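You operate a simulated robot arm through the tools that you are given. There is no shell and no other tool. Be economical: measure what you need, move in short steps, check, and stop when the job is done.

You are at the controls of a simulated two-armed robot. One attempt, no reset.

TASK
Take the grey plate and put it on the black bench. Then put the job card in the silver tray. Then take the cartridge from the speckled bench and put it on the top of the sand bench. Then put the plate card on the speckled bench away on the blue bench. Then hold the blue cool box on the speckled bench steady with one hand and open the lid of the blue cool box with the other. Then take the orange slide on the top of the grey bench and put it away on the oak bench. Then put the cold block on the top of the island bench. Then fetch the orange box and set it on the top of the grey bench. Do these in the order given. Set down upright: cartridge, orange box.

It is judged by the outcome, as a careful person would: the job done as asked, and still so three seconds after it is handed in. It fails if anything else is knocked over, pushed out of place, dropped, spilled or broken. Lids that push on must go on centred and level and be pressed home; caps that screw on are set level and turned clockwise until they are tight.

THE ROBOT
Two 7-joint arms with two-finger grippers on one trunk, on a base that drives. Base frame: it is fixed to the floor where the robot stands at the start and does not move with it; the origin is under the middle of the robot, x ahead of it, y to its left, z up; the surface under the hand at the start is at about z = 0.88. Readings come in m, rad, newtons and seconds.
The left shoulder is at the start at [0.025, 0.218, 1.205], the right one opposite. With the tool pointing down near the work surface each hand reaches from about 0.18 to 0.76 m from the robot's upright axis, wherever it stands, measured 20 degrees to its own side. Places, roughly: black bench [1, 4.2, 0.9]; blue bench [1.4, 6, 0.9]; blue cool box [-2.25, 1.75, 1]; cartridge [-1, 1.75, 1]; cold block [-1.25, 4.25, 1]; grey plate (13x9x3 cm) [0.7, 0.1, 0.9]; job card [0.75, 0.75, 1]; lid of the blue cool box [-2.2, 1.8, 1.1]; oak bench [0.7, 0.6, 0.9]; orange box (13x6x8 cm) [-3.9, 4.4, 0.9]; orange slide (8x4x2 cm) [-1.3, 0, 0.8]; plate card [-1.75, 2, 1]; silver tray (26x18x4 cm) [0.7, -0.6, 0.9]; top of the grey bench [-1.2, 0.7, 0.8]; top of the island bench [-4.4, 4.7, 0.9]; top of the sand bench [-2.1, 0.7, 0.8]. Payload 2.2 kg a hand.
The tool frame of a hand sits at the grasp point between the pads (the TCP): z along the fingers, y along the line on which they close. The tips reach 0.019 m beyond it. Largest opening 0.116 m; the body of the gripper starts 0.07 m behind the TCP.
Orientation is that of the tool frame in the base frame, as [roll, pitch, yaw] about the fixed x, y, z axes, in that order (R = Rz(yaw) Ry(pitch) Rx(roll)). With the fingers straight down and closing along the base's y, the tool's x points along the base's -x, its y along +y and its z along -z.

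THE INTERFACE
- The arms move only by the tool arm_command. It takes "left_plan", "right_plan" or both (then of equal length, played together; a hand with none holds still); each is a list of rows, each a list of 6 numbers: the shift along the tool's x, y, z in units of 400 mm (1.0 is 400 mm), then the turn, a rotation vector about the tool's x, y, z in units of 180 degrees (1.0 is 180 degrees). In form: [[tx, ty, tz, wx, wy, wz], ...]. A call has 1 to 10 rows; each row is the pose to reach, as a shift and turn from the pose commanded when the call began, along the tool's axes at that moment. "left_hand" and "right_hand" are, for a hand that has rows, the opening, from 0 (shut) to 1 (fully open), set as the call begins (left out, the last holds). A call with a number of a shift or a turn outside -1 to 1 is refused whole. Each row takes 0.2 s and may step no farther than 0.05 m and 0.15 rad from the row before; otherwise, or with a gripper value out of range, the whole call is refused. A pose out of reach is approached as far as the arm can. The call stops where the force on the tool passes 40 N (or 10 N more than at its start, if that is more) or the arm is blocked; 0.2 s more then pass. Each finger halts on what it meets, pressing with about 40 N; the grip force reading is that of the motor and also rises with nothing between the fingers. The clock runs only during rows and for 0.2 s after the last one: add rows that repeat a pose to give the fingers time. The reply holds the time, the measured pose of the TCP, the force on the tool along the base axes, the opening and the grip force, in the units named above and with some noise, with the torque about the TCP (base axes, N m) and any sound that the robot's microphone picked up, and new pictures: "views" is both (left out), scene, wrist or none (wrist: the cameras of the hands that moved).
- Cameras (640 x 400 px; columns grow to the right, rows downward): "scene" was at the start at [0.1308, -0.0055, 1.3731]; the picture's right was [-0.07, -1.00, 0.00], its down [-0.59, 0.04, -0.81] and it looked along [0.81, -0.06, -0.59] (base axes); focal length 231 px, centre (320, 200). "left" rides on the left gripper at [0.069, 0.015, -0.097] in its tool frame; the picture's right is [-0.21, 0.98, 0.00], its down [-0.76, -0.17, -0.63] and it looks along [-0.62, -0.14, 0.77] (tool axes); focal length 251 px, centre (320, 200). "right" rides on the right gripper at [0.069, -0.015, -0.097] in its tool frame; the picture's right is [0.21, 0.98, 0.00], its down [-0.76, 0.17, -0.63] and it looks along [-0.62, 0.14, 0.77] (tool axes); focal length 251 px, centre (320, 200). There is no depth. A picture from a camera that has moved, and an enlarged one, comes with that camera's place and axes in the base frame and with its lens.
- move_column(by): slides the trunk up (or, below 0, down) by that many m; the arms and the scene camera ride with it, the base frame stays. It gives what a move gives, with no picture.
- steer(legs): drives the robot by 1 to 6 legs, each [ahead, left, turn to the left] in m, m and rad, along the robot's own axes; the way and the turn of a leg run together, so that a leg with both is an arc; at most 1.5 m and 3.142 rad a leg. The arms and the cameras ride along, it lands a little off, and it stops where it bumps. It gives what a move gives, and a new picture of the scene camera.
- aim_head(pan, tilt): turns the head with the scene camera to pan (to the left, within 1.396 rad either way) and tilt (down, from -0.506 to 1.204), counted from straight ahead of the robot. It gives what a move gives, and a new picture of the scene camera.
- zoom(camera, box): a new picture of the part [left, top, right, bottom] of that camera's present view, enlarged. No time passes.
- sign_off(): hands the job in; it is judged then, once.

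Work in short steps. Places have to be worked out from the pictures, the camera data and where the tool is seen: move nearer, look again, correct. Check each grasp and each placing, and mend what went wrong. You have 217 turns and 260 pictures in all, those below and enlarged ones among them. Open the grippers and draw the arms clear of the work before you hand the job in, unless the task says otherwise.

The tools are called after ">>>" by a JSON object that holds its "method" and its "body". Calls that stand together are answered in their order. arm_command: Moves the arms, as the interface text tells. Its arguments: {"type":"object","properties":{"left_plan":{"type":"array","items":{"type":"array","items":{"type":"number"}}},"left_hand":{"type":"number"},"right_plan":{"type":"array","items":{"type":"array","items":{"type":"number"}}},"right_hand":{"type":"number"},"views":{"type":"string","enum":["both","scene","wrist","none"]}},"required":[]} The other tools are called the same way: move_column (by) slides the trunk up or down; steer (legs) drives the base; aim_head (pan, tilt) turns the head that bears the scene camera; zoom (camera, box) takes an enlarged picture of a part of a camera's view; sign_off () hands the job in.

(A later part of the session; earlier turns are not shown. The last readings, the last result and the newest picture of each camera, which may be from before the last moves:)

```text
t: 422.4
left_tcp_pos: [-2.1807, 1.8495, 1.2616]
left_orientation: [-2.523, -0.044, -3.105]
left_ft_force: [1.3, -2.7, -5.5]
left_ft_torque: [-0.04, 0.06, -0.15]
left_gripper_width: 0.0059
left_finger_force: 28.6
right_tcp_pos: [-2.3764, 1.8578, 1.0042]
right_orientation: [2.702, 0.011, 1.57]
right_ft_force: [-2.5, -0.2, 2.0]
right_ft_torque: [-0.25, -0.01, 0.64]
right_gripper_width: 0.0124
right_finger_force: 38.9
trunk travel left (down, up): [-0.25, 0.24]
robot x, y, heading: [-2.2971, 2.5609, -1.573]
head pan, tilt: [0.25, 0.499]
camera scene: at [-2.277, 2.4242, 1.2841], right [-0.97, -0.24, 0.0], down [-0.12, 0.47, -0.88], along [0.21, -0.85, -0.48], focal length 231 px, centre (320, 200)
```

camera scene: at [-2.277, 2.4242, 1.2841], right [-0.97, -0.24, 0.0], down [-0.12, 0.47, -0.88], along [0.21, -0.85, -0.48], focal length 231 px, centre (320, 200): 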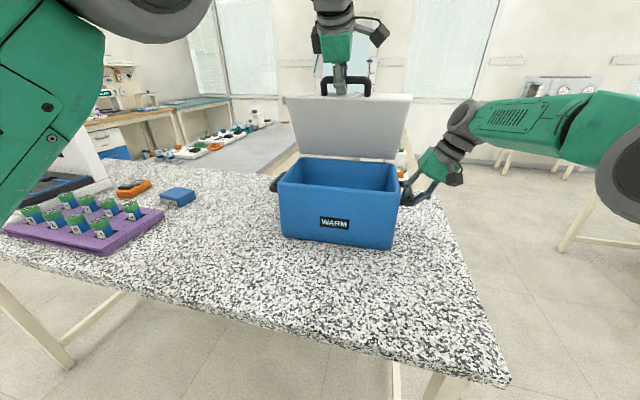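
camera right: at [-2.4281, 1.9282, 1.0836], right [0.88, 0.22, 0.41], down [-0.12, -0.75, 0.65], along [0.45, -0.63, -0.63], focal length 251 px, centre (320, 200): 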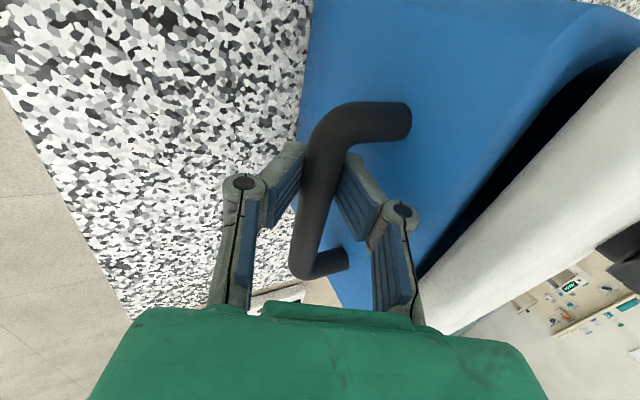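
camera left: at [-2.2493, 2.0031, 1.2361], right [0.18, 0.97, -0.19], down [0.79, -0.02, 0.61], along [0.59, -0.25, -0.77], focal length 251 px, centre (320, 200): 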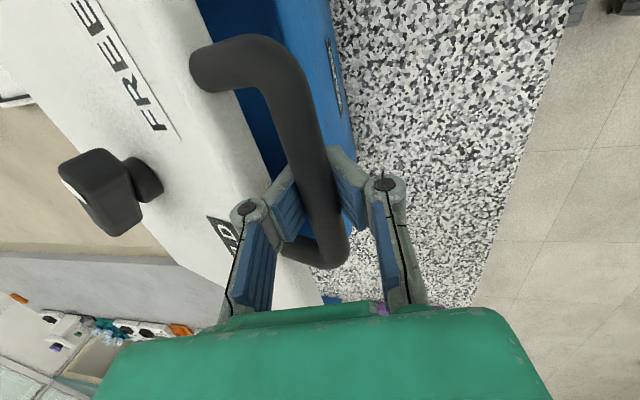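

Continue to vertical (~90°).

>>> {"method": "arm_command", "body": {"left_plan": [[0, -0.038, 0.006, 0.021, 0, 0], [0, -0.074, 0.018, 0.042, 0, 0], [0, -0.108, 0.034, 0.063, 0, 0], [0, -0.142, 0.052, 0.084, 0, 0], [0, -0.176, 0.073, 0.105, 0, 0], [0, -0.21, 0.094, 0.127, 0, 0]], "views": "scene"}}

```text
t: 423.8
left_tcp_pos: [-2.1793, 1.7607, 1.2811]
left_orientation: [-2.119, -0.046, -3.11]
left_ft_force: [-0.2, 1.6, 9.2]
left_ft_torque: [0.06, -0.09, 0.02]
left_gripper_width: 0.0061
left_finger_force: 28.4
right_tcp_pos: [-2.3752, 1.8591, 1.004]
right_orientation: [2.701, 0.012, 1.574]
right_ft_force: [1.1, 0.5, -7.7]
right_ft_torque: [0.71, 0.14, 0.52]
right_gripper_width: 0.0116
right_finger_force: 38.5
trunk travel left (down, up): [-0.25, 0.24]
robot x, y, heading: [-2.2989, 2.564, -1.578]
head pan, tilt: [0.25, 0.499]
camera scene: at [-2.2772, 2.4258, 1.2844], right [-0.97, -0.24, 0.0], down [-0.12, 0.47, -0.88], along [0.22, -0.85, -0.48], focal length 231 px, centre (320, 200)
```

scene: 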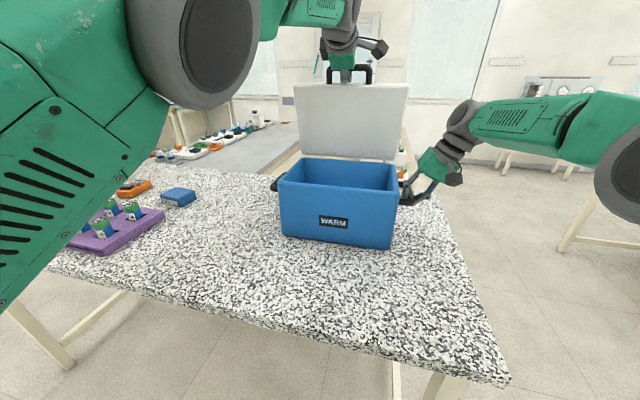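

Push a bit past vertical.

>>> {"method": "arm_command", "body": {"left_plan": [[0, -0.02, 0.04, 0.02, 0, 0], [0, -0.04, 0.08, 0.04, 0, 0], [0, -0.055, 0.115, 0.055, 0, 0], [0, -0.061, 0.138, 0.07, 0, 0]], "views": "scene"}}

```text
t: 424.7
left_tcp_pos: [-2.178, 1.7063, 1.2873]
left_orientation: [-1.908, -0.048, -3.109]
left_ft_force: [0.6, -0.1, 0.1]
left_ft_torque: [0.03, 0.0, 0.02]
left_gripper_width: 0.0002
left_finger_force: 28.6
right_tcp_pos: [-2.3733, 1.8595, 1.0057]
right_orientation: [2.7, 0.013, 1.57]
right_ft_force: [-0.6, 1.2, -1.8]
right_ft_torque: [-0.17, 0.07, 0.09]
right_gripper_width: 0.0115
right_finger_force: 38.2
trunk travel left (down, up): [-0.25, 0.24]
robot x, y, heading: [-2.3, 2.5606, -1.571]
head pan, tilt: [0.25, 0.499]
stopped in row 4 (left hand): the force on the tool passed its limit at 42 N (the readings are from after the stop); the commanded pose is now the measured one
camera scene: at [-2.2772, 2.4244, 1.284], right [-0.97, -0.24, 0.0], down [-0.12, 0.47, -0.88], along [0.21, -0.85, -0.48], focal length 231 px, centre (320, 200)
```

scene: 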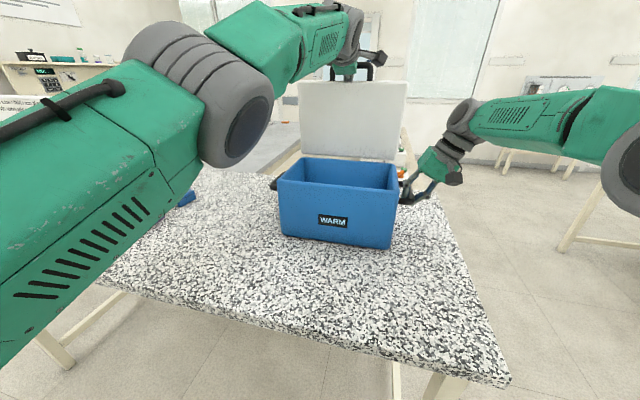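

The left pads slipped off as the lid reached its stop. Open the left hand and check its camera before withdrawing.

>>> {"method": "arm_command", "body": {"left_plan": [[0, 0, 0, 0, 0, 0], [0, 0, 0, 0, 0, 0], [0, 0, 0, 0, 0, 0]], "left_hand": 0.45, "views": "both"}}

```text
t: 425.5
left_tcp_pos: [-2.179, 1.7102, 1.2974]
left_orientation: [-1.893, -0.049, -3.111]
left_ft_force: [0.8, -0.2, 35.1]
left_ft_torque: [0.75, 0.07, -0.05]
left_gripper_width: 0.04
left_finger_force: 0.0
right_tcp_pos: [-2.373, 1.8632, 1.0073]
right_orientation: [2.7, 0.014, 1.574]
right_ft_force: [3.1, -3.6, -17.1]
right_ft_torque: [1.35, 0.0, -0.1]
right_gripper_width: 0.0117
right_finger_force: 38.4
trunk travel left (down, up): [-0.25, 0.24]
robot x, y, heading: [-2.3012, 2.563, -1.576]
head pan, tilt: [0.25, 0.499]
camera scene: at [-2.2768, 2.4285, 1.2848], right [-0.97, -0.24, 0.0], down [-0.12, 0.47, -0.88], along [0.22, -0.85, -0.48], focal length 231 px, centre (320, 200)
camera left: at [-2.2492, 1.8049, 1.3168], right [0.16, 0.31, -0.94], down [0.76, 0.57, 0.32], along [0.63, -0.76, -0.15], focal length 251 px, centre (320, 200)
```

scene: 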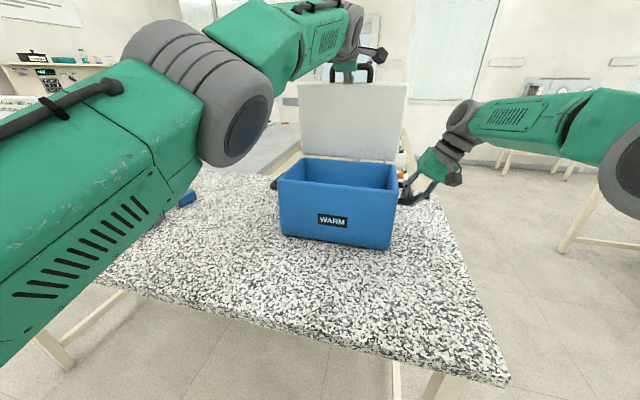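
left: 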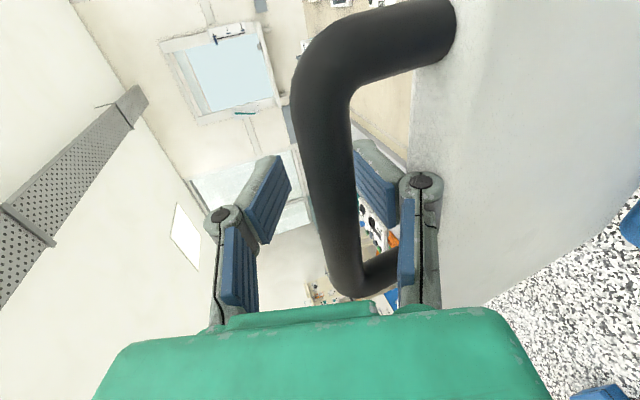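

The bar is in the throat with open fingers; ease up a bit and withdraw backward along the tool axis.

>>> {"method": "arm_command", "body": {"left_plan": [[0, -0.015, 0, 0, 0, 0], [0, -0.02, -0.03, 0, 0, 0], [0, -0.02, -0.07, 0, 0, 0], [0, -0.02, -0.13, 0, 0, 0], [0, -0.02, -0.2, 0, 0, 0], [0, -0.02, -0.28, 0, 0, 0]], "left_hand": 0.5, "views": "both"}}

```text
t: 426.6
left_tcp_pos: [-2.14, 1.7484, 1.2998]
left_orientation: [-1.919, -0.087, -3.07]
left_ft_force: [-7.9, 3.1, 14.2]
left_ft_torque: [0.5, 0.38, 0.21]
left_gripper_width: 0.0629
left_finger_force: 0.0
left hand out of reach, approached as far as the arm can: row 1
right_tcp_pos: [-2.3698, 1.8629, 1.0149]
right_orientation: [2.691, 0.03, 1.57]
right_ft_force: [0.3, 0.4, 1.6]
right_ft_torque: [-0.22, -0.01, 0.01]
right_gripper_width: 0.0108
right_finger_force: 37.6
trunk travel left (down, up): [-0.25, 0.24]
robot x, y, heading: [-2.2984, 2.5611, -1.57]
head pan, tilt: [0.25, 0.499]
stopped in row 5 (left hand): the force on the tool passed its limit at 55 N (the readings are from after the stop); the commanded pose is now the measured one
camera scene: at [-2.2776, 2.4288, 1.2849], right [-0.97, -0.24, 0.0], down [-0.12, 0.47, -0.88], along [0.22, -0.85, -0.48], focal length 231 px, centre (320, 200)
camera left: at [-2.2137, 1.8388, 1.3249], right [0.11, 0.34, -0.93], down [0.75, 0.59, 0.31], along [0.66, -0.73, -0.19], focal length 251 px, centre (320, 200)
```

scene: 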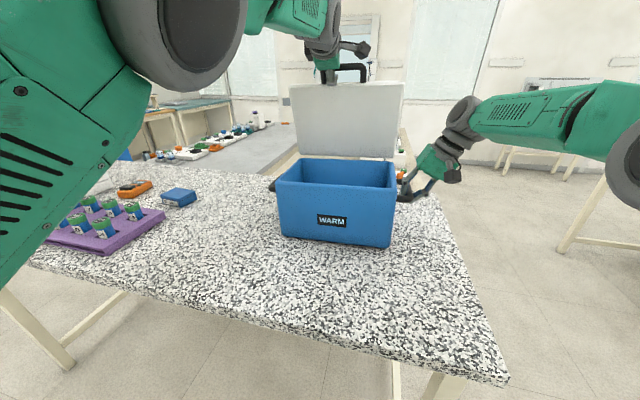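
left: 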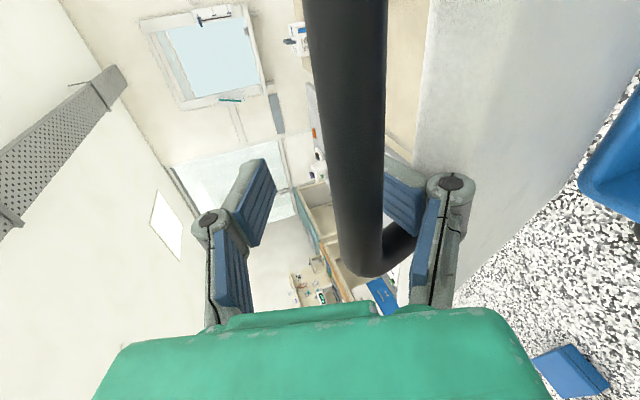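

The lower finger is wedged between bar and lid edge because the hand is opened too wide. Close to ~30 mm, recentre, then withdraw.

>>> {"method": "arm_command", "body": {"left_plan": [[0, 0, 0, 0, 0, 0], [0.02, 0, 0, 0, 0, 0], [0.05, 0, 0, 0, 0, 0]], "left_hand": 0.26, "views": "wrist"}}

```text
t: 427.6
left_tcp_pos: [-2.1306, 1.7456, 1.3041]
left_orientation: [-1.929, -0.117, -3.039]
left_ft_force: [-4.8, -1.0, -3.8]
left_ft_torque: [0.03, 0.19, 0.09]
left_gripper_width: 0.0311
left_finger_force: 0.4
right_tcp_pos: [-2.3682, 1.8652, 1.0188]
right_orientation: [2.692, 0.035, 1.57]
right_ft_force: [5.1, 0.9, 1.1]
right_ft_torque: [-0.39, -0.24, -0.13]
right_gripper_width: 0.0102
right_finger_force: 37.8
trunk travel left (down, up): [-0.25, 0.24]
robot x, y, heading: [-2.2995, 2.56, -1.573]
head pan, tilt: [0.25, 0.499]
stopped in row 3 (left hand): the arm was blocked; the commanded pose is now the measured one
camera left: at [-2.2059, 1.8344, 1.3316], right [0.07, 0.35, -0.93], down [0.74, 0.61, 0.29], along [0.67, -0.71, -0.22], focal length 251 px, centre (320, 200)
```

left: 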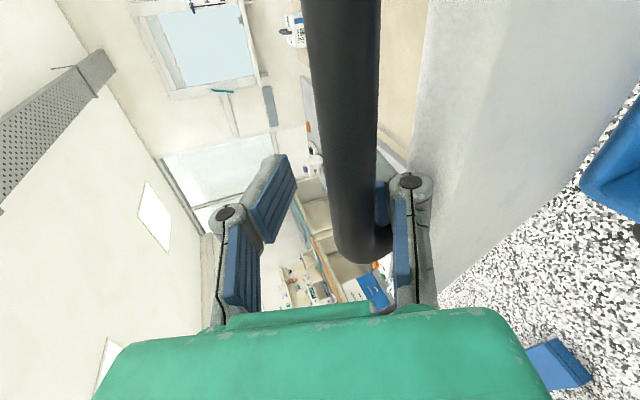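

>>> {"method": "arm_command", "body": {"left_plan": [[0, 0, -0.03, 0, 0, 0], [0, 0, -0.07, 0, 0, 0], [0, 0, -0.12, 0, 0, 0], [0, 0, -0.18, 0, 0, 0], [0, 0, -0.24, 0, 0, 0]], "views": "both"}}

```text
t: 428.1
left_tcp_pos: [-2.1146, 1.7609, 1.3039]
left_orientation: [-1.941, -0.142, -3.02]
left_ft_force: [-10.4, 1.0, 3.5]
left_ft_torque: [0.08, 0.17, 0.24]
left_gripper_width: 0.031
left_finger_force: 0.0
right_tcp_pos: [-2.3617, 1.8667, 1.0273]
right_orientation: [2.676, 0.048, 1.575]
right_ft_force: [2.3, -1.0, 6.8]
right_ft_torque: [0.03, -0.05, 0.09]
right_gripper_width: 0.0094
right_finger_force: 37.0
trunk travel left (down, up): [-0.25, 0.24]
robot x, y, heading: [-2.2987, 2.5568, -1.573]
head pan, tilt: [0.25, 0.499]
stopped in row 2 (right hand): the force on the tool passed its limit at 44 N (the readings are from after the stop); the commanded pose is now the measured one
camera scene: at [-2.2785, 2.426, 1.2845], right [-0.97, -0.24, 0.0], down [-0.12, 0.47, -0.88], along [0.22, -0.85, -0.48], focal length 231 px, centre (320, 200)
camera left: at [-2.1911, 1.847, 1.3335], right [0.04, 0.36, -0.93], down [0.73, 0.62, 0.27], along [0.68, -0.69, -0.24], focal length 251 px, centre (320, 200)
```

scene: 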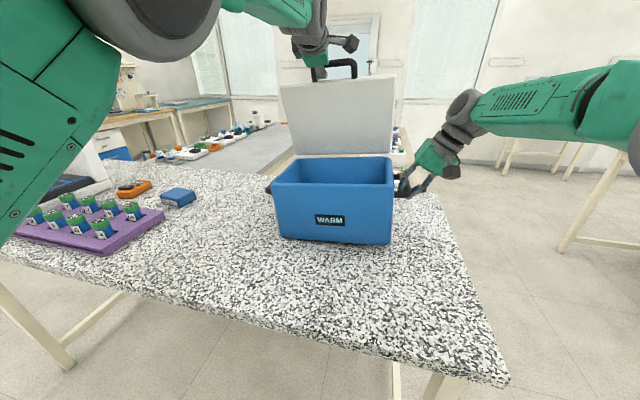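
left: 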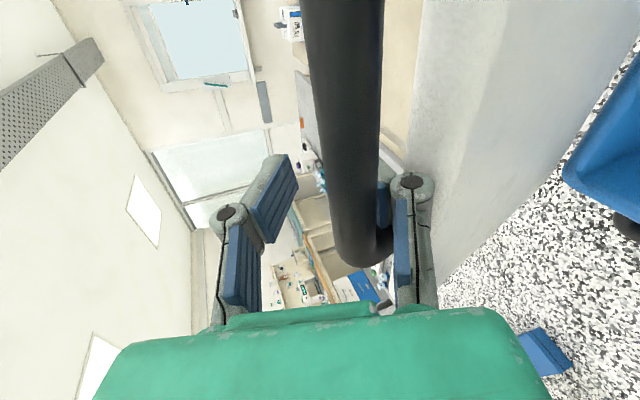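

The hand is still hooked and it pulled the box slightly. Push back 2 cm to relieve, narrow to ~26 mm and raise the hand so the lower finger hugs the bar.

>>> {"method": "arm_command", "body": {"left_plan": [[0, 0, 0.02, 0, 0, 0], [0, 0, 0.05, 0, 0, 0], [0, 0, 0.06, 0, 0, 0], [0, -0.012, 0.06, 0, 0, 0], [0, -0.024, 0.06, 0, 0, 0]], "left_hand": 0.22, "views": "both"}}

```text
t: 429.3
left_tcp_pos: [-2.1136, 1.734, 1.3022]
left_orientation: [-1.947, -0.136, -3.023]
left_ft_force: [-3.6, 0.3, 2.2]
left_ft_torque: [0.04, 0.06, 0.12]
left_gripper_width: 0.0253
left_finger_force: 0.1
right_tcp_pos: [-2.3614, 1.8658, 1.0252]
right_orientation: [2.677, 0.045, 1.575]
right_ft_force: [4.9, -0.2, -1.8]
right_ft_torque: [0.19, 0.02, 0.44]
right_gripper_width: 0.0094
right_finger_force: 36.6
trunk travel left (down, up): [-0.25, 0.24]
robot x, y, heading: [-2.297, 2.561, -1.573]
head pan, tilt: [0.25, 0.499]
camera scene: at [-2.277, 2.4243, 1.2843], right [-0.97, -0.24, 0.0], down [-0.12, 0.47, -0.88], along [0.22, -0.85, -0.48], focal length 231 px, centre (320, 200)
camera left: at [-2.1911, 1.8213, 1.3317], right [0.05, 0.37, -0.93], down [0.73, 0.62, 0.28], along [0.68, -0.7, -0.24], focal length 251 px, centre (320, 200)
```

scene: 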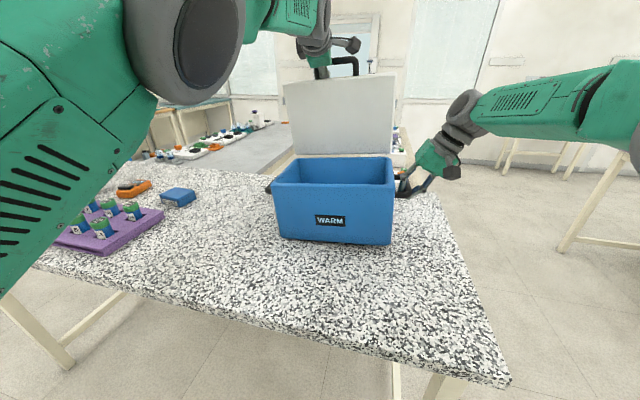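
left: 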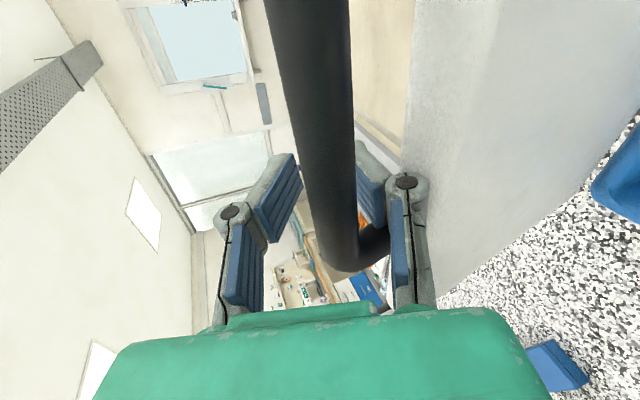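

Realign the hand with the bar (undo the yaw/pitch drift) and centre it west within the loop, with small steps.

>>> {"method": "arm_command", "body": {"left_plan": [[0.01, 0, 0.01, 0.001, 0.005, 0.012], [0.03, 0, 0.01, 0.002, 0.009, 0.024], [0.05, 0, 0.01, 0.003, 0.013, 0.036], [0.07, 0, 0.01, 0.003, 0.013, 0.036]], "left_hand": 0.24, "views": "wrist"}}

```text
t: 430.3
left_tcp_pos: [-2.1421, 1.7267, 1.3061]
left_orientation: [-1.929, -0.046, -3.106]
left_ft_force: [0.4, 0.1, -0.1]
left_ft_torque: [0.0, 0.04, 0.0]
left_gripper_width: 0.0279
left_finger_force: 0.0
right_tcp_pos: [-2.3622, 1.8654, 1.0252]
right_orientation: [2.678, 0.044, 1.573]
right_ft_force: [-0.2, 0.8, -4.8]
right_ft_torque: [0.06, 0.03, 0.22]
right_gripper_width: 0.009
right_finger_force: 36.2
trunk travel left (down, up): [-0.25, 0.24]
robot x, y, heading: [-2.2958, 2.559, -1.576]
head pan, tilt: [0.25, 0.499]
camera left: at [-2.2139, 1.8196, 1.3281], right [0.16, 0.35, -0.92], down [0.75, 0.56, 0.34], along [0.64, -0.75, -0.17], focal length 251 px, centre (320, 200)
```

left: 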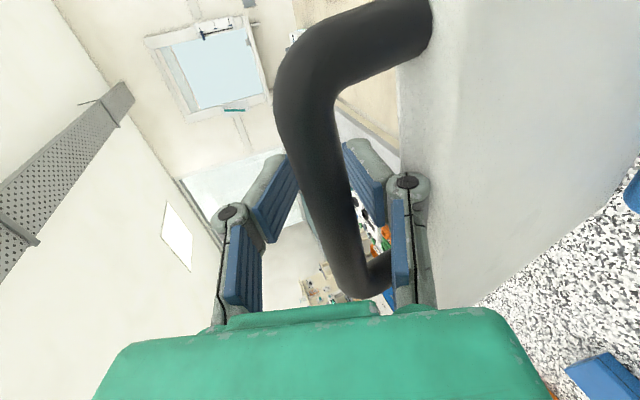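

Forces are zero now. Withdraw gently along the tool axis in short steps.

>>> {"method": "arm_command", "body": {"left_plan": [[0, -0.005, -0.02, 0, 0, 0], [0, -0.008, -0.045, 0, 0, 0], [0, -0.01, -0.07, 0, 0, 0]], "views": "wrist"}}

```text
t: 431.1
left_tcp_pos: [-2.1347, 1.7515, 1.3168]
left_orientation: [-1.932, -0.051, -3.096]
left_ft_force: [-0.3, -0.6, 0.3]
left_ft_torque: [0.0, 0.03, -0.02]
left_gripper_width: 0.0284
left_finger_force: 0.2
right_tcp_pos: [-2.3625, 1.8672, 1.0261]
right_orientation: [2.678, 0.046, 1.574]
right_ft_force: [-1.4, 0.1, -2.9]
right_ft_torque: [-0.14, 0.01, 0.1]
right_gripper_width: 0.0091
right_finger_force: 35.8
trunk travel left (down, up): [-0.25, 0.24]
robot x, y, heading: [-2.2999, 2.5596, -1.571]
head pan, tilt: [0.25, 0.499]
camera left: at [-2.207, 1.8431, 1.3397], right [0.15, 0.35, -0.92], down [0.75, 0.57, 0.34], along [0.64, -0.74, -0.18], focal length 251 px, centre (320, 200)
```

left: 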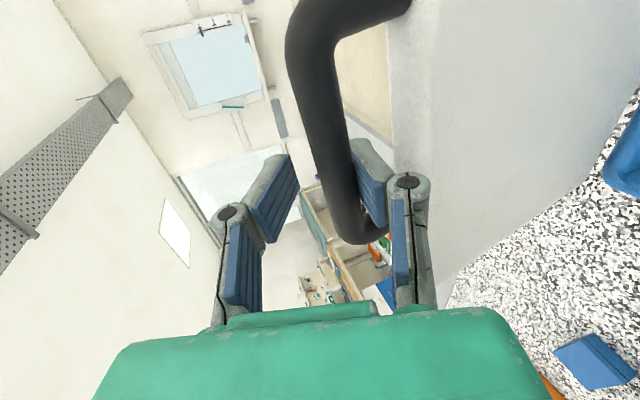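

Working. Continue withdrawing with a small westward correction.

>>> {"method": "arm_command", "body": {"left_plan": [[0.03, 0.004, -0.01, 0, 0, -0.002], [0.05, 0.004, -0.035, 0, 0, -0.002], [0.055, 0.004, -0.06, 0, 0, -0.002], [0.055, 0.004, -0.085, 0, 0, -0.002]], "views": "wrist"}}

```text
t: 432.3
left_tcp_pos: [-2.1129, 1.7817, 1.3288]
left_orientation: [-1.946, -0.108, -3.049]
left_ft_force: [-3.5, -0.9, -10.3]
left_ft_torque: [-0.04, -0.11, 0.15]
left_gripper_width: 0.0333
left_finger_force: 4.4
right_tcp_pos: [-2.3602, 1.8698, 1.0323]
right_orientation: [2.678, 0.055, 1.576]
right_ft_force: [4.2, 2.5, 2.6]
right_ft_torque: [-1.08, -0.06, 0.61]
right_gripper_width: 0.0077
right_finger_force: 35.3
trunk travel left (down, up): [-0.25, 0.24]
robot x, y, heading: [-2.2986, 2.5561, -1.569]
head pan, tilt: [0.25, 0.499]
stopped in row 4 (left hand): the arm was blocked; the commanded pose is now the measured one
camera left: at [-2.1893, 1.8697, 1.3572], right [0.08, 0.37, -0.93], down [0.74, 0.6, 0.3], along [0.67, -0.71, -0.22], focal length 251 px, centre (320, 200)
```

left: 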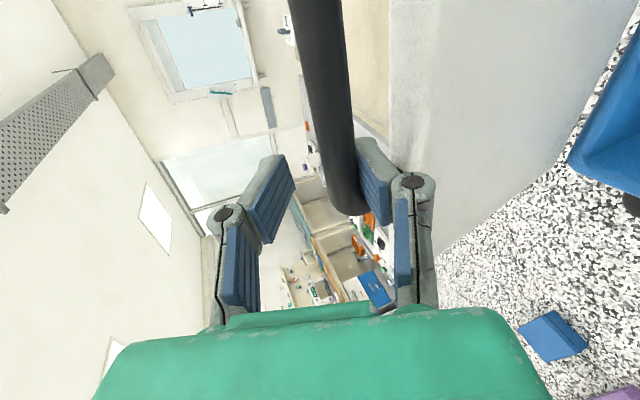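

The left arm's elbow seems to press on the head when bending. The lid is open, so release the right hand first and back it out; then I'll withdraw the left by driving the base back.

>>> {"method": "arm_command", "body": {"right_plan": [[0, 0, 0, 0, 0, 0], [0, 0, 0, 0, 0, 0], [0, 0, -0.05, 0, 0, 0], [0, -0.02, -0.12, 0, 0, 0], [0, -0.06, -0.22, 0, 0, 0], [0, -0.12, -0.3, 0, 0, 0]], "right_hand": 0.3, "views": "scene"}}

```text
t: 433.7
left_tcp_pos: [-2.1187, 1.7814, 1.334]
left_orientation: [-1.938, -0.108, -3.053]
left_ft_force: [0.6, -0.4, -4.1]
left_ft_torque: [-0.01, -0.06, -0.05]
left_gripper_width: 0.0303
left_finger_force: 2.1
right_tcp_pos: [-2.4609, 1.8733, 1.1132]
right_orientation: [2.678, 0.05, 1.573]
right_ft_force: [1.3, -0.1, -0.5]
right_ft_torque: [0.02, -0.03, -0.01]
right_gripper_width: 0.0346
right_finger_force: 0.1
trunk travel left (down, up): [-0.25, 0.24]
robot x, y, heading: [-2.3005, 2.5571, -1.57]
head pan, tilt: [0.25, 0.499]
camera scene: at [-2.2785, 2.4238, 1.2843], right [-0.97, -0.25, 0.0], down [-0.12, 0.47, -0.88], along [0.22, -0.85, -0.48], focal length 231 px, centre (320, 200)
```

scene: 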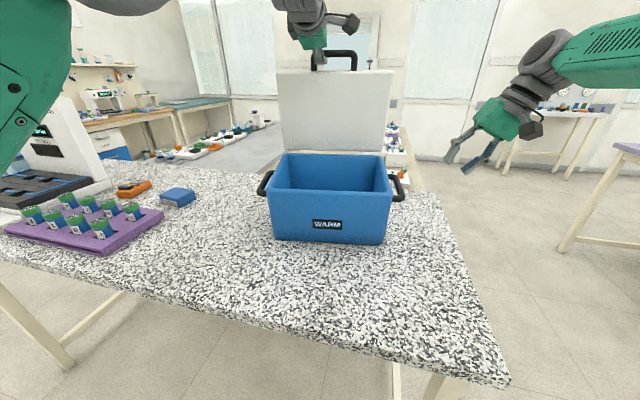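

Right hand is clear. Ease the left hand down 4 mm off the bar, then drive the base back 0.07 m to slide the fingers out.

>>> {"method": "arm_command", "body": {"left_plan": [[0, 0.012, 0, 0, 0, 0], [0.01, 0.012, 0, 0, 0, 0]], "left_hand": 0.28, "views": "wrist"}}

```text
t: 434.3
left_tcp_pos: [-2.1138, 1.7832, 1.3314]
left_orientation: [-1.938, -0.118, -3.045]
left_ft_force: [0.3, -1.3, -4.1]
left_ft_torque: [0.01, -0.09, 0.06]
left_gripper_width: 0.035
left_finger_force: 2.3
right_tcp_pos: [-2.4597, 1.8725, 1.1146]
right_orientation: [2.677, 0.051, 1.573]
right_ft_force: [0.6, 0.7, -0.2]
right_ft_torque: [0.0, 0.05, 0.0]
right_gripper_width: 0.0347
right_finger_force: 0.0
trunk travel left (down, up): [-0.25, 0.24]
robot x, y, heading: [-2.2985, 2.5602, -1.574]
head pan, tilt: [0.25, 0.499]
camera left: at [-2.1887, 1.8706, 1.3593], right [0.07, 0.36, -0.93], down [0.74, 0.6, 0.29], along [0.67, -0.71, -0.22], focal length 251 px, centre (320, 200)
```

left: 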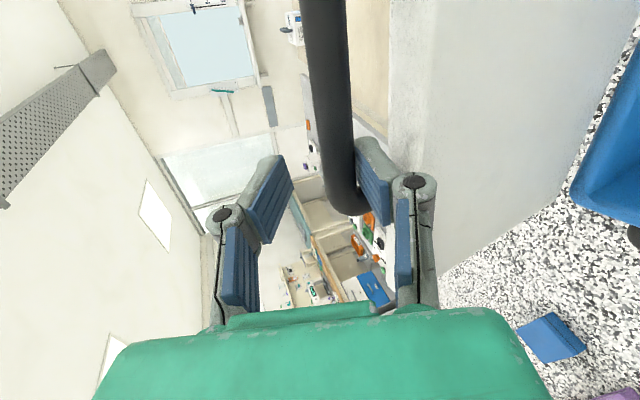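

>>> {"method": "steer", "body": {"legs": [[-0.06, 0, 0]]}}

>>> {"method": "arm_command", "body": {"left_plan": [[0, 0, 0, 0, 0, 0]], "views": "wrist"}}

```text
t: 435.3
left_tcp_pos: [-2.1126, 1.8391, 1.3264]
left_orientation: [-1.942, -0.116, -3.043]
left_ft_force: [0.1, 0.1, -0.4]
left_ft_torque: [-0.02, 0.02, -0.02]
left_gripper_width: 0.0326
left_finger_force: 0.0
right_tcp_pos: [-2.4589, 1.9335, 1.1159]
right_orientation: [2.677, 0.05, 1.573]
right_ft_force: [0.5, 1.4, 1.4]
right_ft_torque: [-0.04, 0.03, -0.01]
right_gripper_width: 0.0346
right_finger_force: 0.1
trunk travel left (down, up): [-0.25, 0.24]
robot x, y, heading: [-2.2984, 2.6157, -1.571]
head pan, tilt: [0.25, 0.499]
camera scene: at [-2.2772, 2.482, 1.2842], right [-0.97, -0.24, 0.0], down [-0.12, 0.47, -0.87], along [0.21, -0.85, -0.48], focal length 231 px, centre (320, 200)
```

scene: 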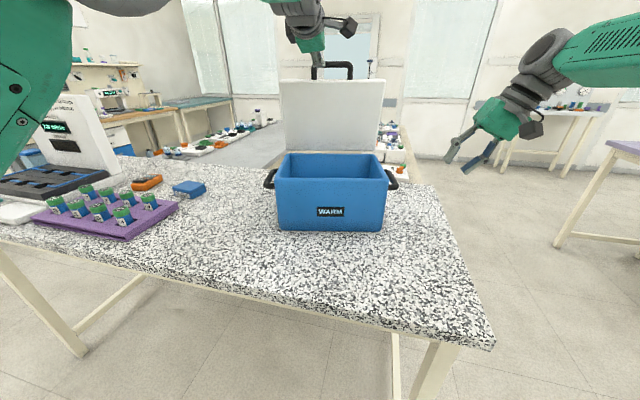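

```text
t: 435.7
left_tcp_pos: [-2.111, 1.8436, 1.3305]
left_orientation: [-1.938, -0.119, -3.042]
left_ft_force: [-0.1, -0.4, 0.0]
left_ft_torque: [0.01, 0.01, 0.02]
left_gripper_width: 0.0324
left_finger_force: 0.0
right_tcp_pos: [-2.4603, 1.935, 1.1169]
right_orientation: [2.676, 0.055, 1.574]
right_ft_force: [-0.9, 0.2, -0.8]
right_ft_torque: [0.04, 0.01, 0.04]
right_gripper_width: 0.0349
right_finger_force: 0.0
trunk travel left (down, up): [-0.25, 0.24]
robot x, y, heading: [-2.297, 2.6196, -1.575]
head pan, tilt: [0.25, 0.499]
camera left: at [-2.1866, 1.9319, 1.3585], right [0.07, 0.36, -0.93], down [0.74, 0.61, 0.29], along [0.67, -0.71, -0.22], focal length 251 px, centre (320, 200)
```

left: 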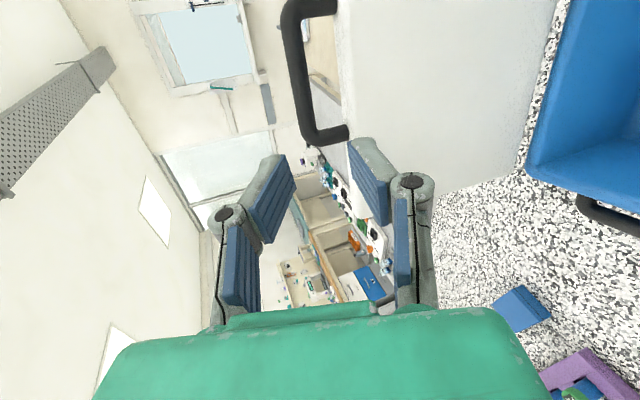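

Lid is open and stands by itself; hands are clear. Next the orange slide: back off and drive to the south end of the grey bench.

>>> {"method": "steer", "body": {"legs": [[-0.35, 0, 0], [0, 1.5, 0], [0, 0.35, 0], [1.5, 0, 0], [1.5, 0, 0], [0.5, 0, 0]]}}

>>> {"method": "arm_command", "body": {"left_plan": [[-0.0235, 0.047, -0.034, -0.0382, 0, 0], [-0.047, 0.094, -0.068, -0.0764, 0, 0], [-0.07, 0.141, -0.102, -0.1146, 0, 0], [-0.094, 0.188, -0.136, -0.1528, 0, 0], [-0.117, 0.235, -0.17, -0.191, 0, 0], [-0.141, 0.282, -0.204, -0.2292, 0, 0], [-0.165, 0.329, -0.238, -0.2674, 0, 0], [-0.188, 0.376, -0.272, -0.3056, 0, 0], [-0.212, 0.423, -0.306, -0.3438, 0, 0], [-0.235, 0.47, -0.34, -0.382, 0, 0]], "right_plan": [[0.01, 0, 0, 0.0148, 0, 0], [0.02, 0, 0, 0.0296, 0, 0], [0.03, 0, 0, 0.0444, 0, 0], [0.04, 0, 0, 0.0592, 0, 0], [0.05, 0, 0, 0.074, 0, 0], [0.06, 0, 0, 0.0888, 0, 0], [0.07, 0, 0, 0.1036, 0, 0], [0.08, 0, 0, 0.1184, 0, 0], [0.09, 0, 0, 0.1332, 0, 0], [0.1, 0, 0, 0.148, 0, 0]], "right_hand": 0.8, "views": "none"}}

```text
t: 463.5
left_tcp_pos: [-0.2877, -1.3104, 1.3334]
left_orientation: [-1.934, -0.119, -3.054]
left_ft_force: [1.0, 0.3, -0.6]
left_ft_torque: [0.04, 0.02, -0.01]
left_gripper_width: 0.0323
left_finger_force: 0.0
right_tcp_pos: [-0.633, -1.217, 1.1186]
right_orientation: [2.679, 0.058, 1.561]
right_ft_force: [0.9, -0.2, -0.2]
right_ft_torque: [0.01, 0.04, 0.0]
right_gripper_width: 0.035
right_finger_force: 0.1
trunk travel left (down, up): [-0.25, 0.24]
robot x, y, heading: [-0.4681, -0.5373, -1.584]
head pan, tilt: [0.25, 0.499]
camera scene: at [-0.4451, -0.6724, 1.2844], right [-0.97, -0.23, 0.0], down [-0.11, 0.47, -0.88], along [0.2, -0.85, -0.48], focal length 231 px, centre (320, 200)
```

scene: 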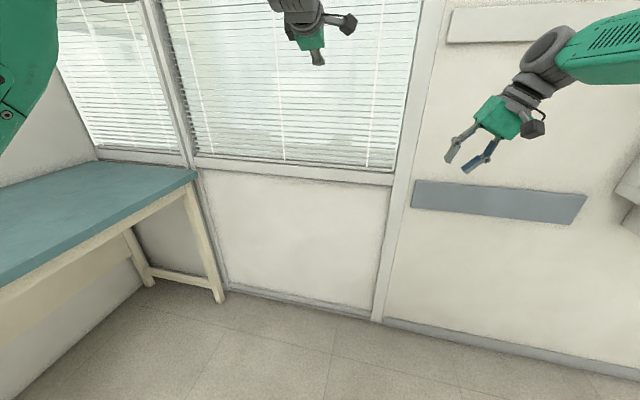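

```text
t: 465.7
left_tcp_pos: [-0.2246, -1.107, 1.1985]
left_orientation: [-3.133, -0.119, -3.055]
left_ft_force: [0.4, 0.2, -0.4]
left_ft_torque: [0.0, -0.01, 0.0]
left_gripper_width: 0.0324
left_finger_force: 0.1
right_tcp_pos: [-0.6308, -1.1728, 1.1203]
right_orientation: [-3.138, 0.062, 1.561]
right_ft_force: [0.0, 0.0, -1.0]
right_ft_torque: [0.0, 0.03, -0.01]
right_gripper_width: 0.093
right_finger_force: 0.0
trunk travel left (down, up): [-0.25, 0.24]
robot x, y, heading: [-0.4674, -0.5373, -1.582]
head pan, tilt: [0.25, 0.499]
```

Turn and drive to the grey bench's south end, then look down at it.

>>> {"method": "steer", "body": {"legs": [[0, 0, -1.565], [0.75, 0, 0], [0, 0, -1.57]]}}

>>> {"method": "aim_head", "body": {"pan": -0.1, "tilt": 0.75}}

```text
t: 477.4
left_tcp_pos: [-1.4754, 0.0243, 1.1979]
left_orientation: [-3.131, -0.122, 0.114]
left_ft_force: [-0.6, 0.0, -0.5]
left_ft_torque: [-0.01, -0.01, 0.02]
left_gripper_width: 0.0324
left_finger_force: 0.1
right_tcp_pos: [-1.0701, 0.1009, 1.1192]
right_orientation: [-3.138, 0.059, -1.551]
right_ft_force: [-0.3, -0.3, -0.3]
right_ft_torque: [0.0, 0.01, 0.02]
right_gripper_width: 0.0927
right_finger_force: 0.1
trunk travel left (down, up): [-0.25, 0.24]
robot x, y, heading: [-1.218, -0.5333, 1.586]
head pan, tilt: [0.25, 0.499]
camera scene: at [-1.2442, -0.4081, 1.2844], right [0.97, 0.26, 0.0], down [0.13, -0.47, -0.88], along [-0.23, 0.85, -0.48], focal length 231 px, centre (320, 200)
```

scene: 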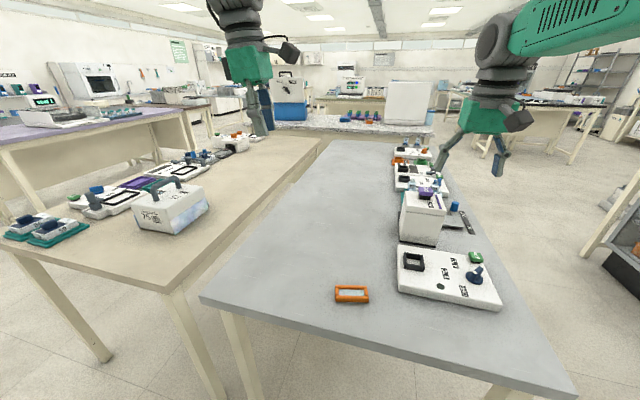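

```text
t: 478.2
left_tcp_pos: [-1.4733, 0.0198, 1.2009]
left_orientation: [-3.127, -0.121, 0.114]
left_ft_force: [0.6, -0.7, -0.4]
left_ft_torque: [0.01, 0.03, 0.03]
left_gripper_width: 0.0324
left_finger_force: 0.0
right_tcp_pos: [-1.0698, 0.0977, 1.124]
right_orientation: [-3.141, 0.064, -1.551]
right_ft_force: [0.3, -0.9, 0.4]
right_ft_torque: [0.01, -0.01, 0.03]
right_gripper_width: 0.0929
right_finger_force: 0.0
trunk travel left (down, up): [-0.25, 0.24]
robot x, y, heading: [-1.2178, -0.54, 1.588]
head pan, tilt: [-0.099, 0.75]
camera scene: at [-1.2133, -0.4141, 1.2626], right [1.0, -0.08, 0.0], down [-0.06, -0.68, -0.73], along [0.06, 0.73, -0.68], focal length 231 px, centre (320, 200)
```

scene: 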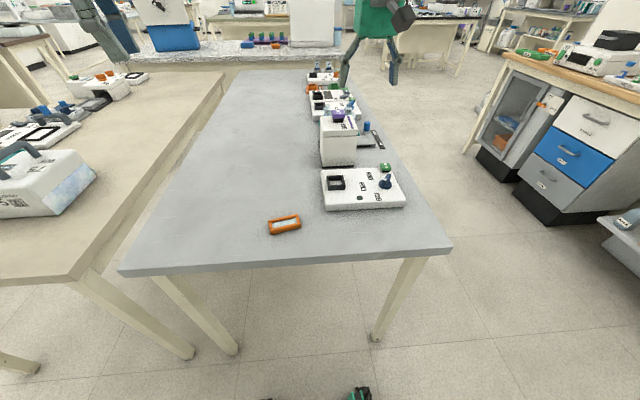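

Slide is at (-1.275, -0.003), long axis ~11° off x. Shift base right 0.1 and bring the left hand (closing across its short side) above it.

>>> {"method": "steer", "body": {"legs": [[0, -0.1, 0]]}}

>>> {"method": "arm_command", "body": {"left_plan": [[0.02, 0.01, 0.08, 0, -0.006, -0.004], [0.045, 0.02, 0.16, 0, -0.012, -0.008], [0.07, 0.035, 0.25, 0, -0.018, -0.012], [0.095, 0.05, 0.34, 0, -0.024, -0.016], [0.12, 0.065, 0.43, 0, -0.03, -0.02], [0.14, 0.075, 0.52, 0, -0.0385, -0.0255], [0.16, 0.085, 0.6, 0, -0.0385, -0.0255], [0.16, 0.085, 0.65, 0, -0.0385, -0.0255], [0.16, 0.085, 0.65, 0, -0.0385, -0.0255]], "left_hand": 0.65, "views": "wrist"}}

```text
t: 479.3
left_tcp_pos: [-1.4303, 0.0227, 1.1902]
left_orientation: [-3.134, -0.16, 0.119]
left_ft_force: [-2.8, 0.0, -0.6]
left_ft_torque: [0.0, -0.27, 0.02]
left_gripper_width: 0.0324
left_finger_force: 0.0
right_tcp_pos: [-1.024, 0.099, 1.126]
right_orientation: [-3.102, 0.065, -1.543]
right_ft_force: [-3.0, 0.8, -0.5]
right_ft_torque: [0.0, -0.29, -0.01]
right_gripper_width: 0.0927
right_finger_force: 0.1
trunk travel left (down, up): [-0.25, 0.24]
robot x, y, heading: [-1.1311, -0.5378, 1.588]
head pan, tilt: [-0.099, 0.75]
camera scene: at [-1.1645, -0.412, 1.262], right [1.0, -0.08, 0.03], down [-0.03, -0.68, -0.73], along [0.08, 0.73, -0.68], focal length 231 px, centre (320, 200)
```

scene: 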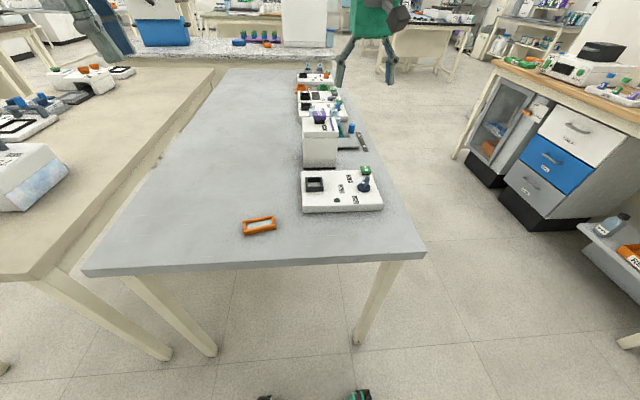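

```text
t: 481.3
left_tcp_pos: [-1.2997, 0.0086, 0.9682]
left_orientation: [-3.137, -0.074, 0.263]
left_ft_force: [0.7, 0.6, 0.3]
left_ft_torque: [-0.01, 0.03, 0.0]
left_gripper_width: 0.0755
left_finger_force: 0.1
right_tcp_pos: [-0.9727, 0.0955, 1.1246]
right_orientation: [3.139, 0.072, -1.547]
right_ft_force: [1.2, 0.1, 1.1]
right_ft_torque: [-0.01, 0.09, -0.01]
right_gripper_width: 0.0929
right_finger_force: 0.1
trunk travel left (down, up): [-0.25, 0.24]
robot x, y, heading: [-1.126, -0.5374, 1.579]
head pan, tilt: [-0.099, 0.75]
camera left: at [-1.2361, 0.0089, 1.0696], right [0.05, -1.0, -0.02], down [-0.82, -0.05, 0.58], along [-0.58, -0.01, -0.82], focal length 251 px, centre (320, 200)
```

left: 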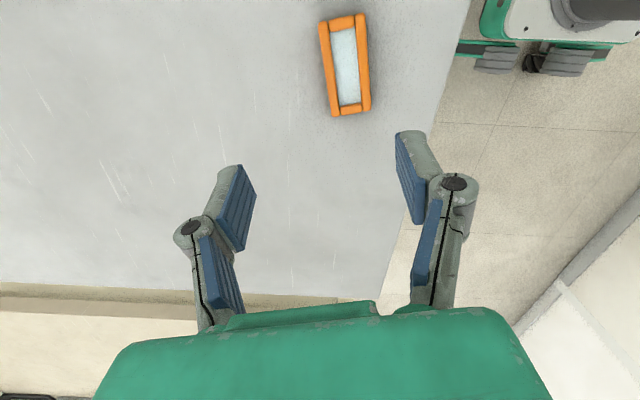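

Slide centre (-1.27, -0.012), yaw 0.19. Align and lower.

>>> {"method": "arm_command", "body": {"left_plan": [[0.01, 0.02, 0.07, 0, -0.008, 0.008], [0.02, 0.045, 0.14, 0, -0.016, 0.016], [0.031, 0.07, 0.21, 0, -0.0236, 0.023], [0.031, 0.07, 0.28, 0, -0.0236, 0.023], [0.031, 0.07, 0.33, 0, -0.0236, 0.023], [0.031, 0.07, 0.364, 0, -0.0236, 0.023], [0.031, 0.07, 0.364, 0, -0.0236, 0.023]], "views": "wrist"}}

```text
t: 482.7
left_tcp_pos: [-1.2908, -0.0238, 0.8164]
left_orientation: [-3.126, 0.019, 0.147]
left_ft_force: [9.5, 2.3, 15.9]
left_ft_torque: [-0.76, -0.48, 0.42]
left_gripper_width: 0.0804
left_finger_force: 1.6
right_tcp_pos: [-1.0177, 0.0882, 1.1321]
right_orientation: [-3.107, 0.075, -1.542]
right_ft_force: [-1.6, 0.4, -0.4]
right_ft_torque: [0.01, -0.18, 0.01]
right_gripper_width: 0.0928
right_finger_force: 0.0
trunk travel left (down, up): [-0.25, 0.24]
robot x, y, heading: [-1.1287, -0.5412, 1.581]
head pan, tilt: [-0.099, 0.75]
stopped in row 6 (left hand): the force on the tool passed its limit at 52 N (the readings are from after the stop); the commanded pose is now the measured one
camera left: at [-1.218, -0.0298, 0.9118], right [-0.07, -1.0, -0.01], down [-0.76, 0.05, 0.65], along [-0.65, 0.05, -0.76], focal length 251 px, centre (320, 200)
```

left: 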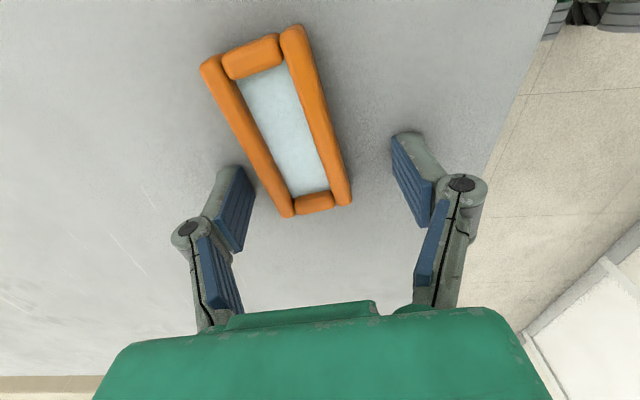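

Slightly off due to rocking; shift 2 cm along x, lift 6 mm, rotate to match the slide.

>>> {"method": "arm_command", "body": {"left_plan": [[0.02, -0.01, -0.015, -0.003, 0.003, -0.01], [0.054, -0.0225, -0.015, -0.005, 0.006, -0.019], [0.054, -0.0225, -0.015, -0.005, 0.006, -0.019]], "views": "none"}}

>>> {"method": "arm_command", "body": {"left_plan": [[0, 0, 0, 0, 0, 0], [0, 0, 0, 0, 0, 0], [0, 0, 0, 0, 0, 0]], "left_hand": 0, "views": "wrist"}}

```text
t: 483.5
left_tcp_pos: [-1.2728, -0.0094, 0.8211]
left_orientation: [3.131, 0.0, 0.223]
left_ft_force: [-0.9, -0.3, -0.1]
left_ft_torque: [-0.02, -0.04, 0.01]
left_gripper_width: 0.0756
left_finger_force: 0.1
right_tcp_pos: [-1.0104, 0.091, 1.1277]
right_orientation: [-3.114, 0.073, -1.544]
right_ft_force: [-0.9, 0.2, 0.4]
right_ft_torque: [-0.01, -0.09, -0.02]
right_gripper_width: 0.0927
right_finger_force: 0.1
trunk travel left (down, up): [-0.25, 0.24]
robot x, y, heading: [-1.1319, -0.5367, 1.583]
head pan, tilt: [-0.099, 0.75]
```

```text
t: 484.3
left_tcp_pos: [-1.2672, -0.0094, 0.8216]
left_orientation: [3.137, 0.005, 0.222]
left_ft_force: [2.0, -0.8, 6.0]
left_ft_torque: [-0.07, -0.38, 0.01]
left_gripper_width: 0.0395
left_finger_force: 40.4
right_tcp_pos: [-1.003, 0.0903, 1.1289]
right_orientation: [-3.118, 0.074, -1.544]
right_ft_force: [-0.3, -0.4, -0.2]
right_ft_torque: [-0.01, -0.03, 0.0]
right_gripper_width: 0.0928
right_finger_force: 0.1
trunk travel left (down, up): [-0.25, 0.24]
robot x, y, heading: [-1.133, -0.5324, 1.581]
head pan, tilt: [-0.099, 0.75]
camera left: at [-1.1959, -0.0087, 0.9175], right [0.01, -1.0, 0.01], down [-0.77, 0.0, 0.64], along [-0.64, -0.01, -0.77], focal length 251 px, centre (320, 200)
```

left: 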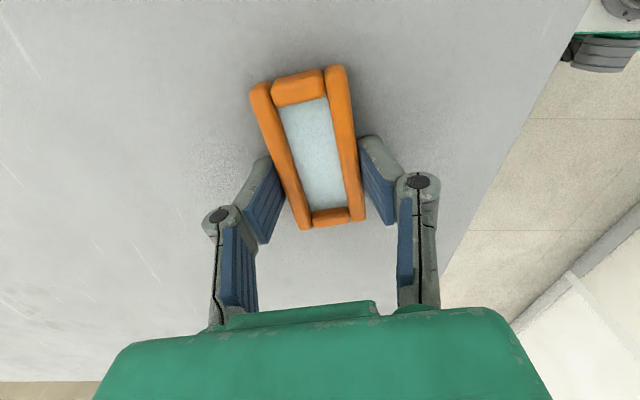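

Gripped (39.5 mm). Lift and draw in.

>>> {"method": "arm_command", "body": {"left_plan": [[0, 0, -0.05, 0, 0, 0], [0, 0, -0.15, 0, 0, 0], [0, 0, -0.26, 0, 0, 0], [0, 0, -0.37, 0, 0, 0], [0, 0.04, -0.48, 0, 0, 0], [0, 0.1, -0.58, 0, 0, 0], [0, 0.15, -0.68, 0, 0, 0], [0, 0.18, -0.76, 0, 0, 0]], "views": "none"}}

>>> {"method": "steer", "body": {"legs": [[0, 0, -1.58], [0.8, 0, 0], [0, 0.54, 0], [0.32, 0, 0]]}}

```text
t: 485.1
left_tcp_pos: [-1.2677, -0.0527, 0.8367]
left_orientation: [2.95, 0.036, 0.231]
left_ft_force: [-0.4, -0.5, -0.4]
left_ft_torque: [0.01, 0.01, 0.02]
left_gripper_width: 0.0395
left_finger_force: 40.2
right_tcp_pos: [-0.9999, 0.0878, 1.1312]
right_orientation: [-3.118, 0.078, -1.545]
right_ft_force: [-0.3, -0.3, 0.3]
right_ft_torque: [-0.02, -0.03, 0.04]
right_gripper_width: 0.0929
right_finger_force: 0.0
trunk travel left (down, up): [-0.25, 0.24]
robot x, y, heading: [-1.1237, -0.5364, 1.585]
head pan, tilt: [-0.099, 0.75]
stopped in row 4 (left hand): the arm was blocked; the commanded pose is now the measured one
```

```text
t: 497.1
left_tcp_pos: [0.3136, 0.1679, 0.8382]
left_orientation: [2.924, 0.033, -1.324]
left_ft_force: [0.5, 0.4, -0.3]
left_ft_torque: [-0.04, 0.04, -0.01]
left_gripper_width: 0.0393
left_finger_force: 40.4
right_tcp_pos: [0.4592, -0.1036, 1.1306]
right_orientation: [-3.12, 0.079, -3.113]
right_ft_force: [0.6, 0.5, -0.9]
right_ft_torque: [-0.03, 0.05, -0.02]
right_gripper_width: 0.0927
right_finger_force: 0.0
trunk travel left (down, up): [-0.25, 0.24]
robot x, y, heading: [-0.162, 0.0192, 0.013]
head pan, tilt: [-0.099, 0.75]
stopped in leg 4: the force on the tool passed its limit at 107 N (the readings are from after the stop); the commanded pose is now the measured one
camera scene: at [-0.0331, 0.0189, 1.262], right [-0.08, -1.0, 0.0], down [-0.69, 0.05, -0.73], along [0.72, -0.06, -0.69], focal length 231 px, centre (320, 200)
```

scene: 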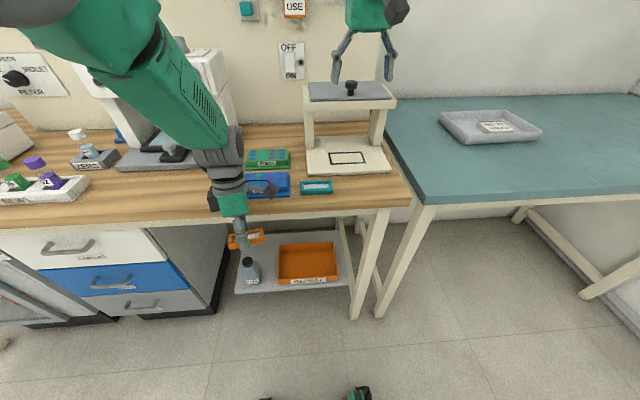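

The lift had been blocked and the low hand met the bench front; the slide is still held. Back off, then lift the hand while moving it forward.

>>> {"method": "steer", "body": {"legs": [[-0.25, 0, 0]]}}

>>> {"method": "arm_command", "body": {"left_plan": [[0.005, -0.01, -0.09, 0.009, 0, 0], [0.012, -0.02, -0.18, 0.018, 0, 0], [0.02, -0.03, -0.27, 0.027, 0, 0], [0.03, -0.04, -0.36, 0.036, 0, 0], [0.04, -0.05, -0.46, 0.045, 0, 0], [0.05, -0.06, -0.56, 0.054, 0, 0], [0.06, -0.07, -0.66, 0.063, 0, 0], [0.061, -0.075, -0.75, 0.069, 0, 0], [0.061, -0.075, -0.785, 0.069, 0, 0]], "views": "scene"}}

```text
t: 498.9
left_tcp_pos: [0.0614, 0.1626, 0.8404]
left_orientation: [2.926, 0.037, -1.322]
left_ft_force: [-1.0, 0.6, -0.2]
left_ft_torque: [-0.05, -0.04, 0.0]
left_gripper_width: 0.0395
left_finger_force: 40.4
right_tcp_pos: [0.2054, -0.1119, 1.1363]
right_orientation: [-3.122, 0.082, -3.115]
right_ft_force: [-0.3, 0.3, 0.7]
right_ft_torque: [0.02, -0.02, 0.02]
right_gripper_width: 0.0927
right_finger_force: 0.1
trunk travel left (down, up): [-0.25, 0.24]
robot x, y, heading: [-0.4123, 0.0191, 0.01]
head pan, tilt: [-0.099, 0.75]
camera scene: at [-0.2859, 0.0121, 1.2625], right [-0.08, -1.0, 0.0], down [-0.68, 0.06, -0.73], along [0.73, -0.06, -0.69], focal length 231 px, centre (320, 200)
```

scene: 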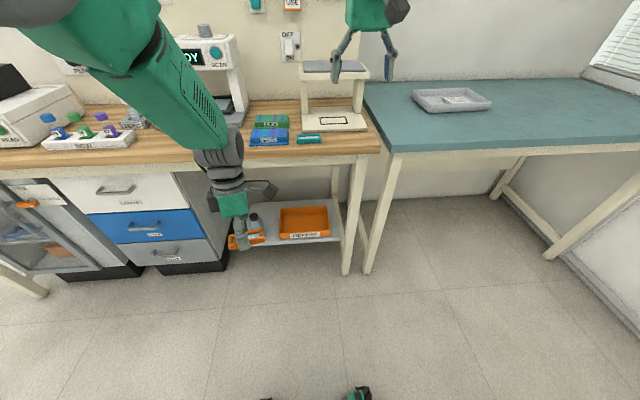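

```text
t: 500.2
left_tcp_pos: [0.106, 0.1744, 0.9481]
left_orientation: [2.908, 0.028, -1.273]
left_ft_force: [-0.8, 0.5, -0.1]
left_ft_torque: [0.0, -0.03, 0.01]
left_gripper_width: 0.0396
left_finger_force: 40.0
right_tcp_pos: [0.1974, -0.1122, 1.1418]
right_orientation: [-3.124, 0.088, -3.114]
right_ft_force: [-0.5, 0.2, 0.9]
right_ft_torque: [0.01, -0.05, -0.04]
right_gripper_width: 0.0931
right_finger_force: 0.0
trunk travel left (down, up): [-0.25, 0.24]
robot x, y, heading: [-0.4145, 0.0172, 0.025]
head pan, tilt: [-0.099, 0.75]
stopped in row 6 (left hand): the arm was blocked; the commanded pose is now the measured one
camera scene: at [-0.2865, 0.0098, 1.2626], right [-0.08, -1.0, 0.0], down [-0.68, 0.06, -0.73], along [0.73, -0.06, -0.68], focal length 231 px, centre (320, 200)
```

scene: 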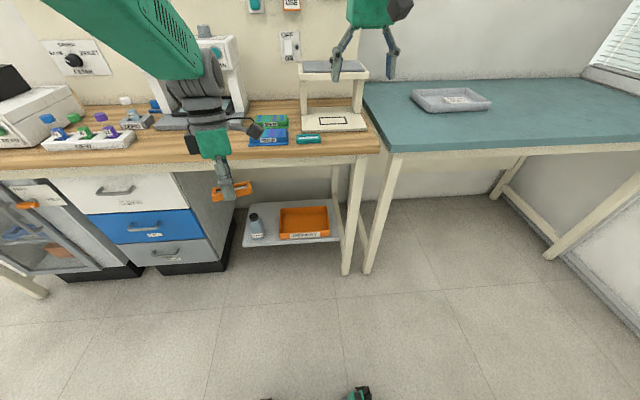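

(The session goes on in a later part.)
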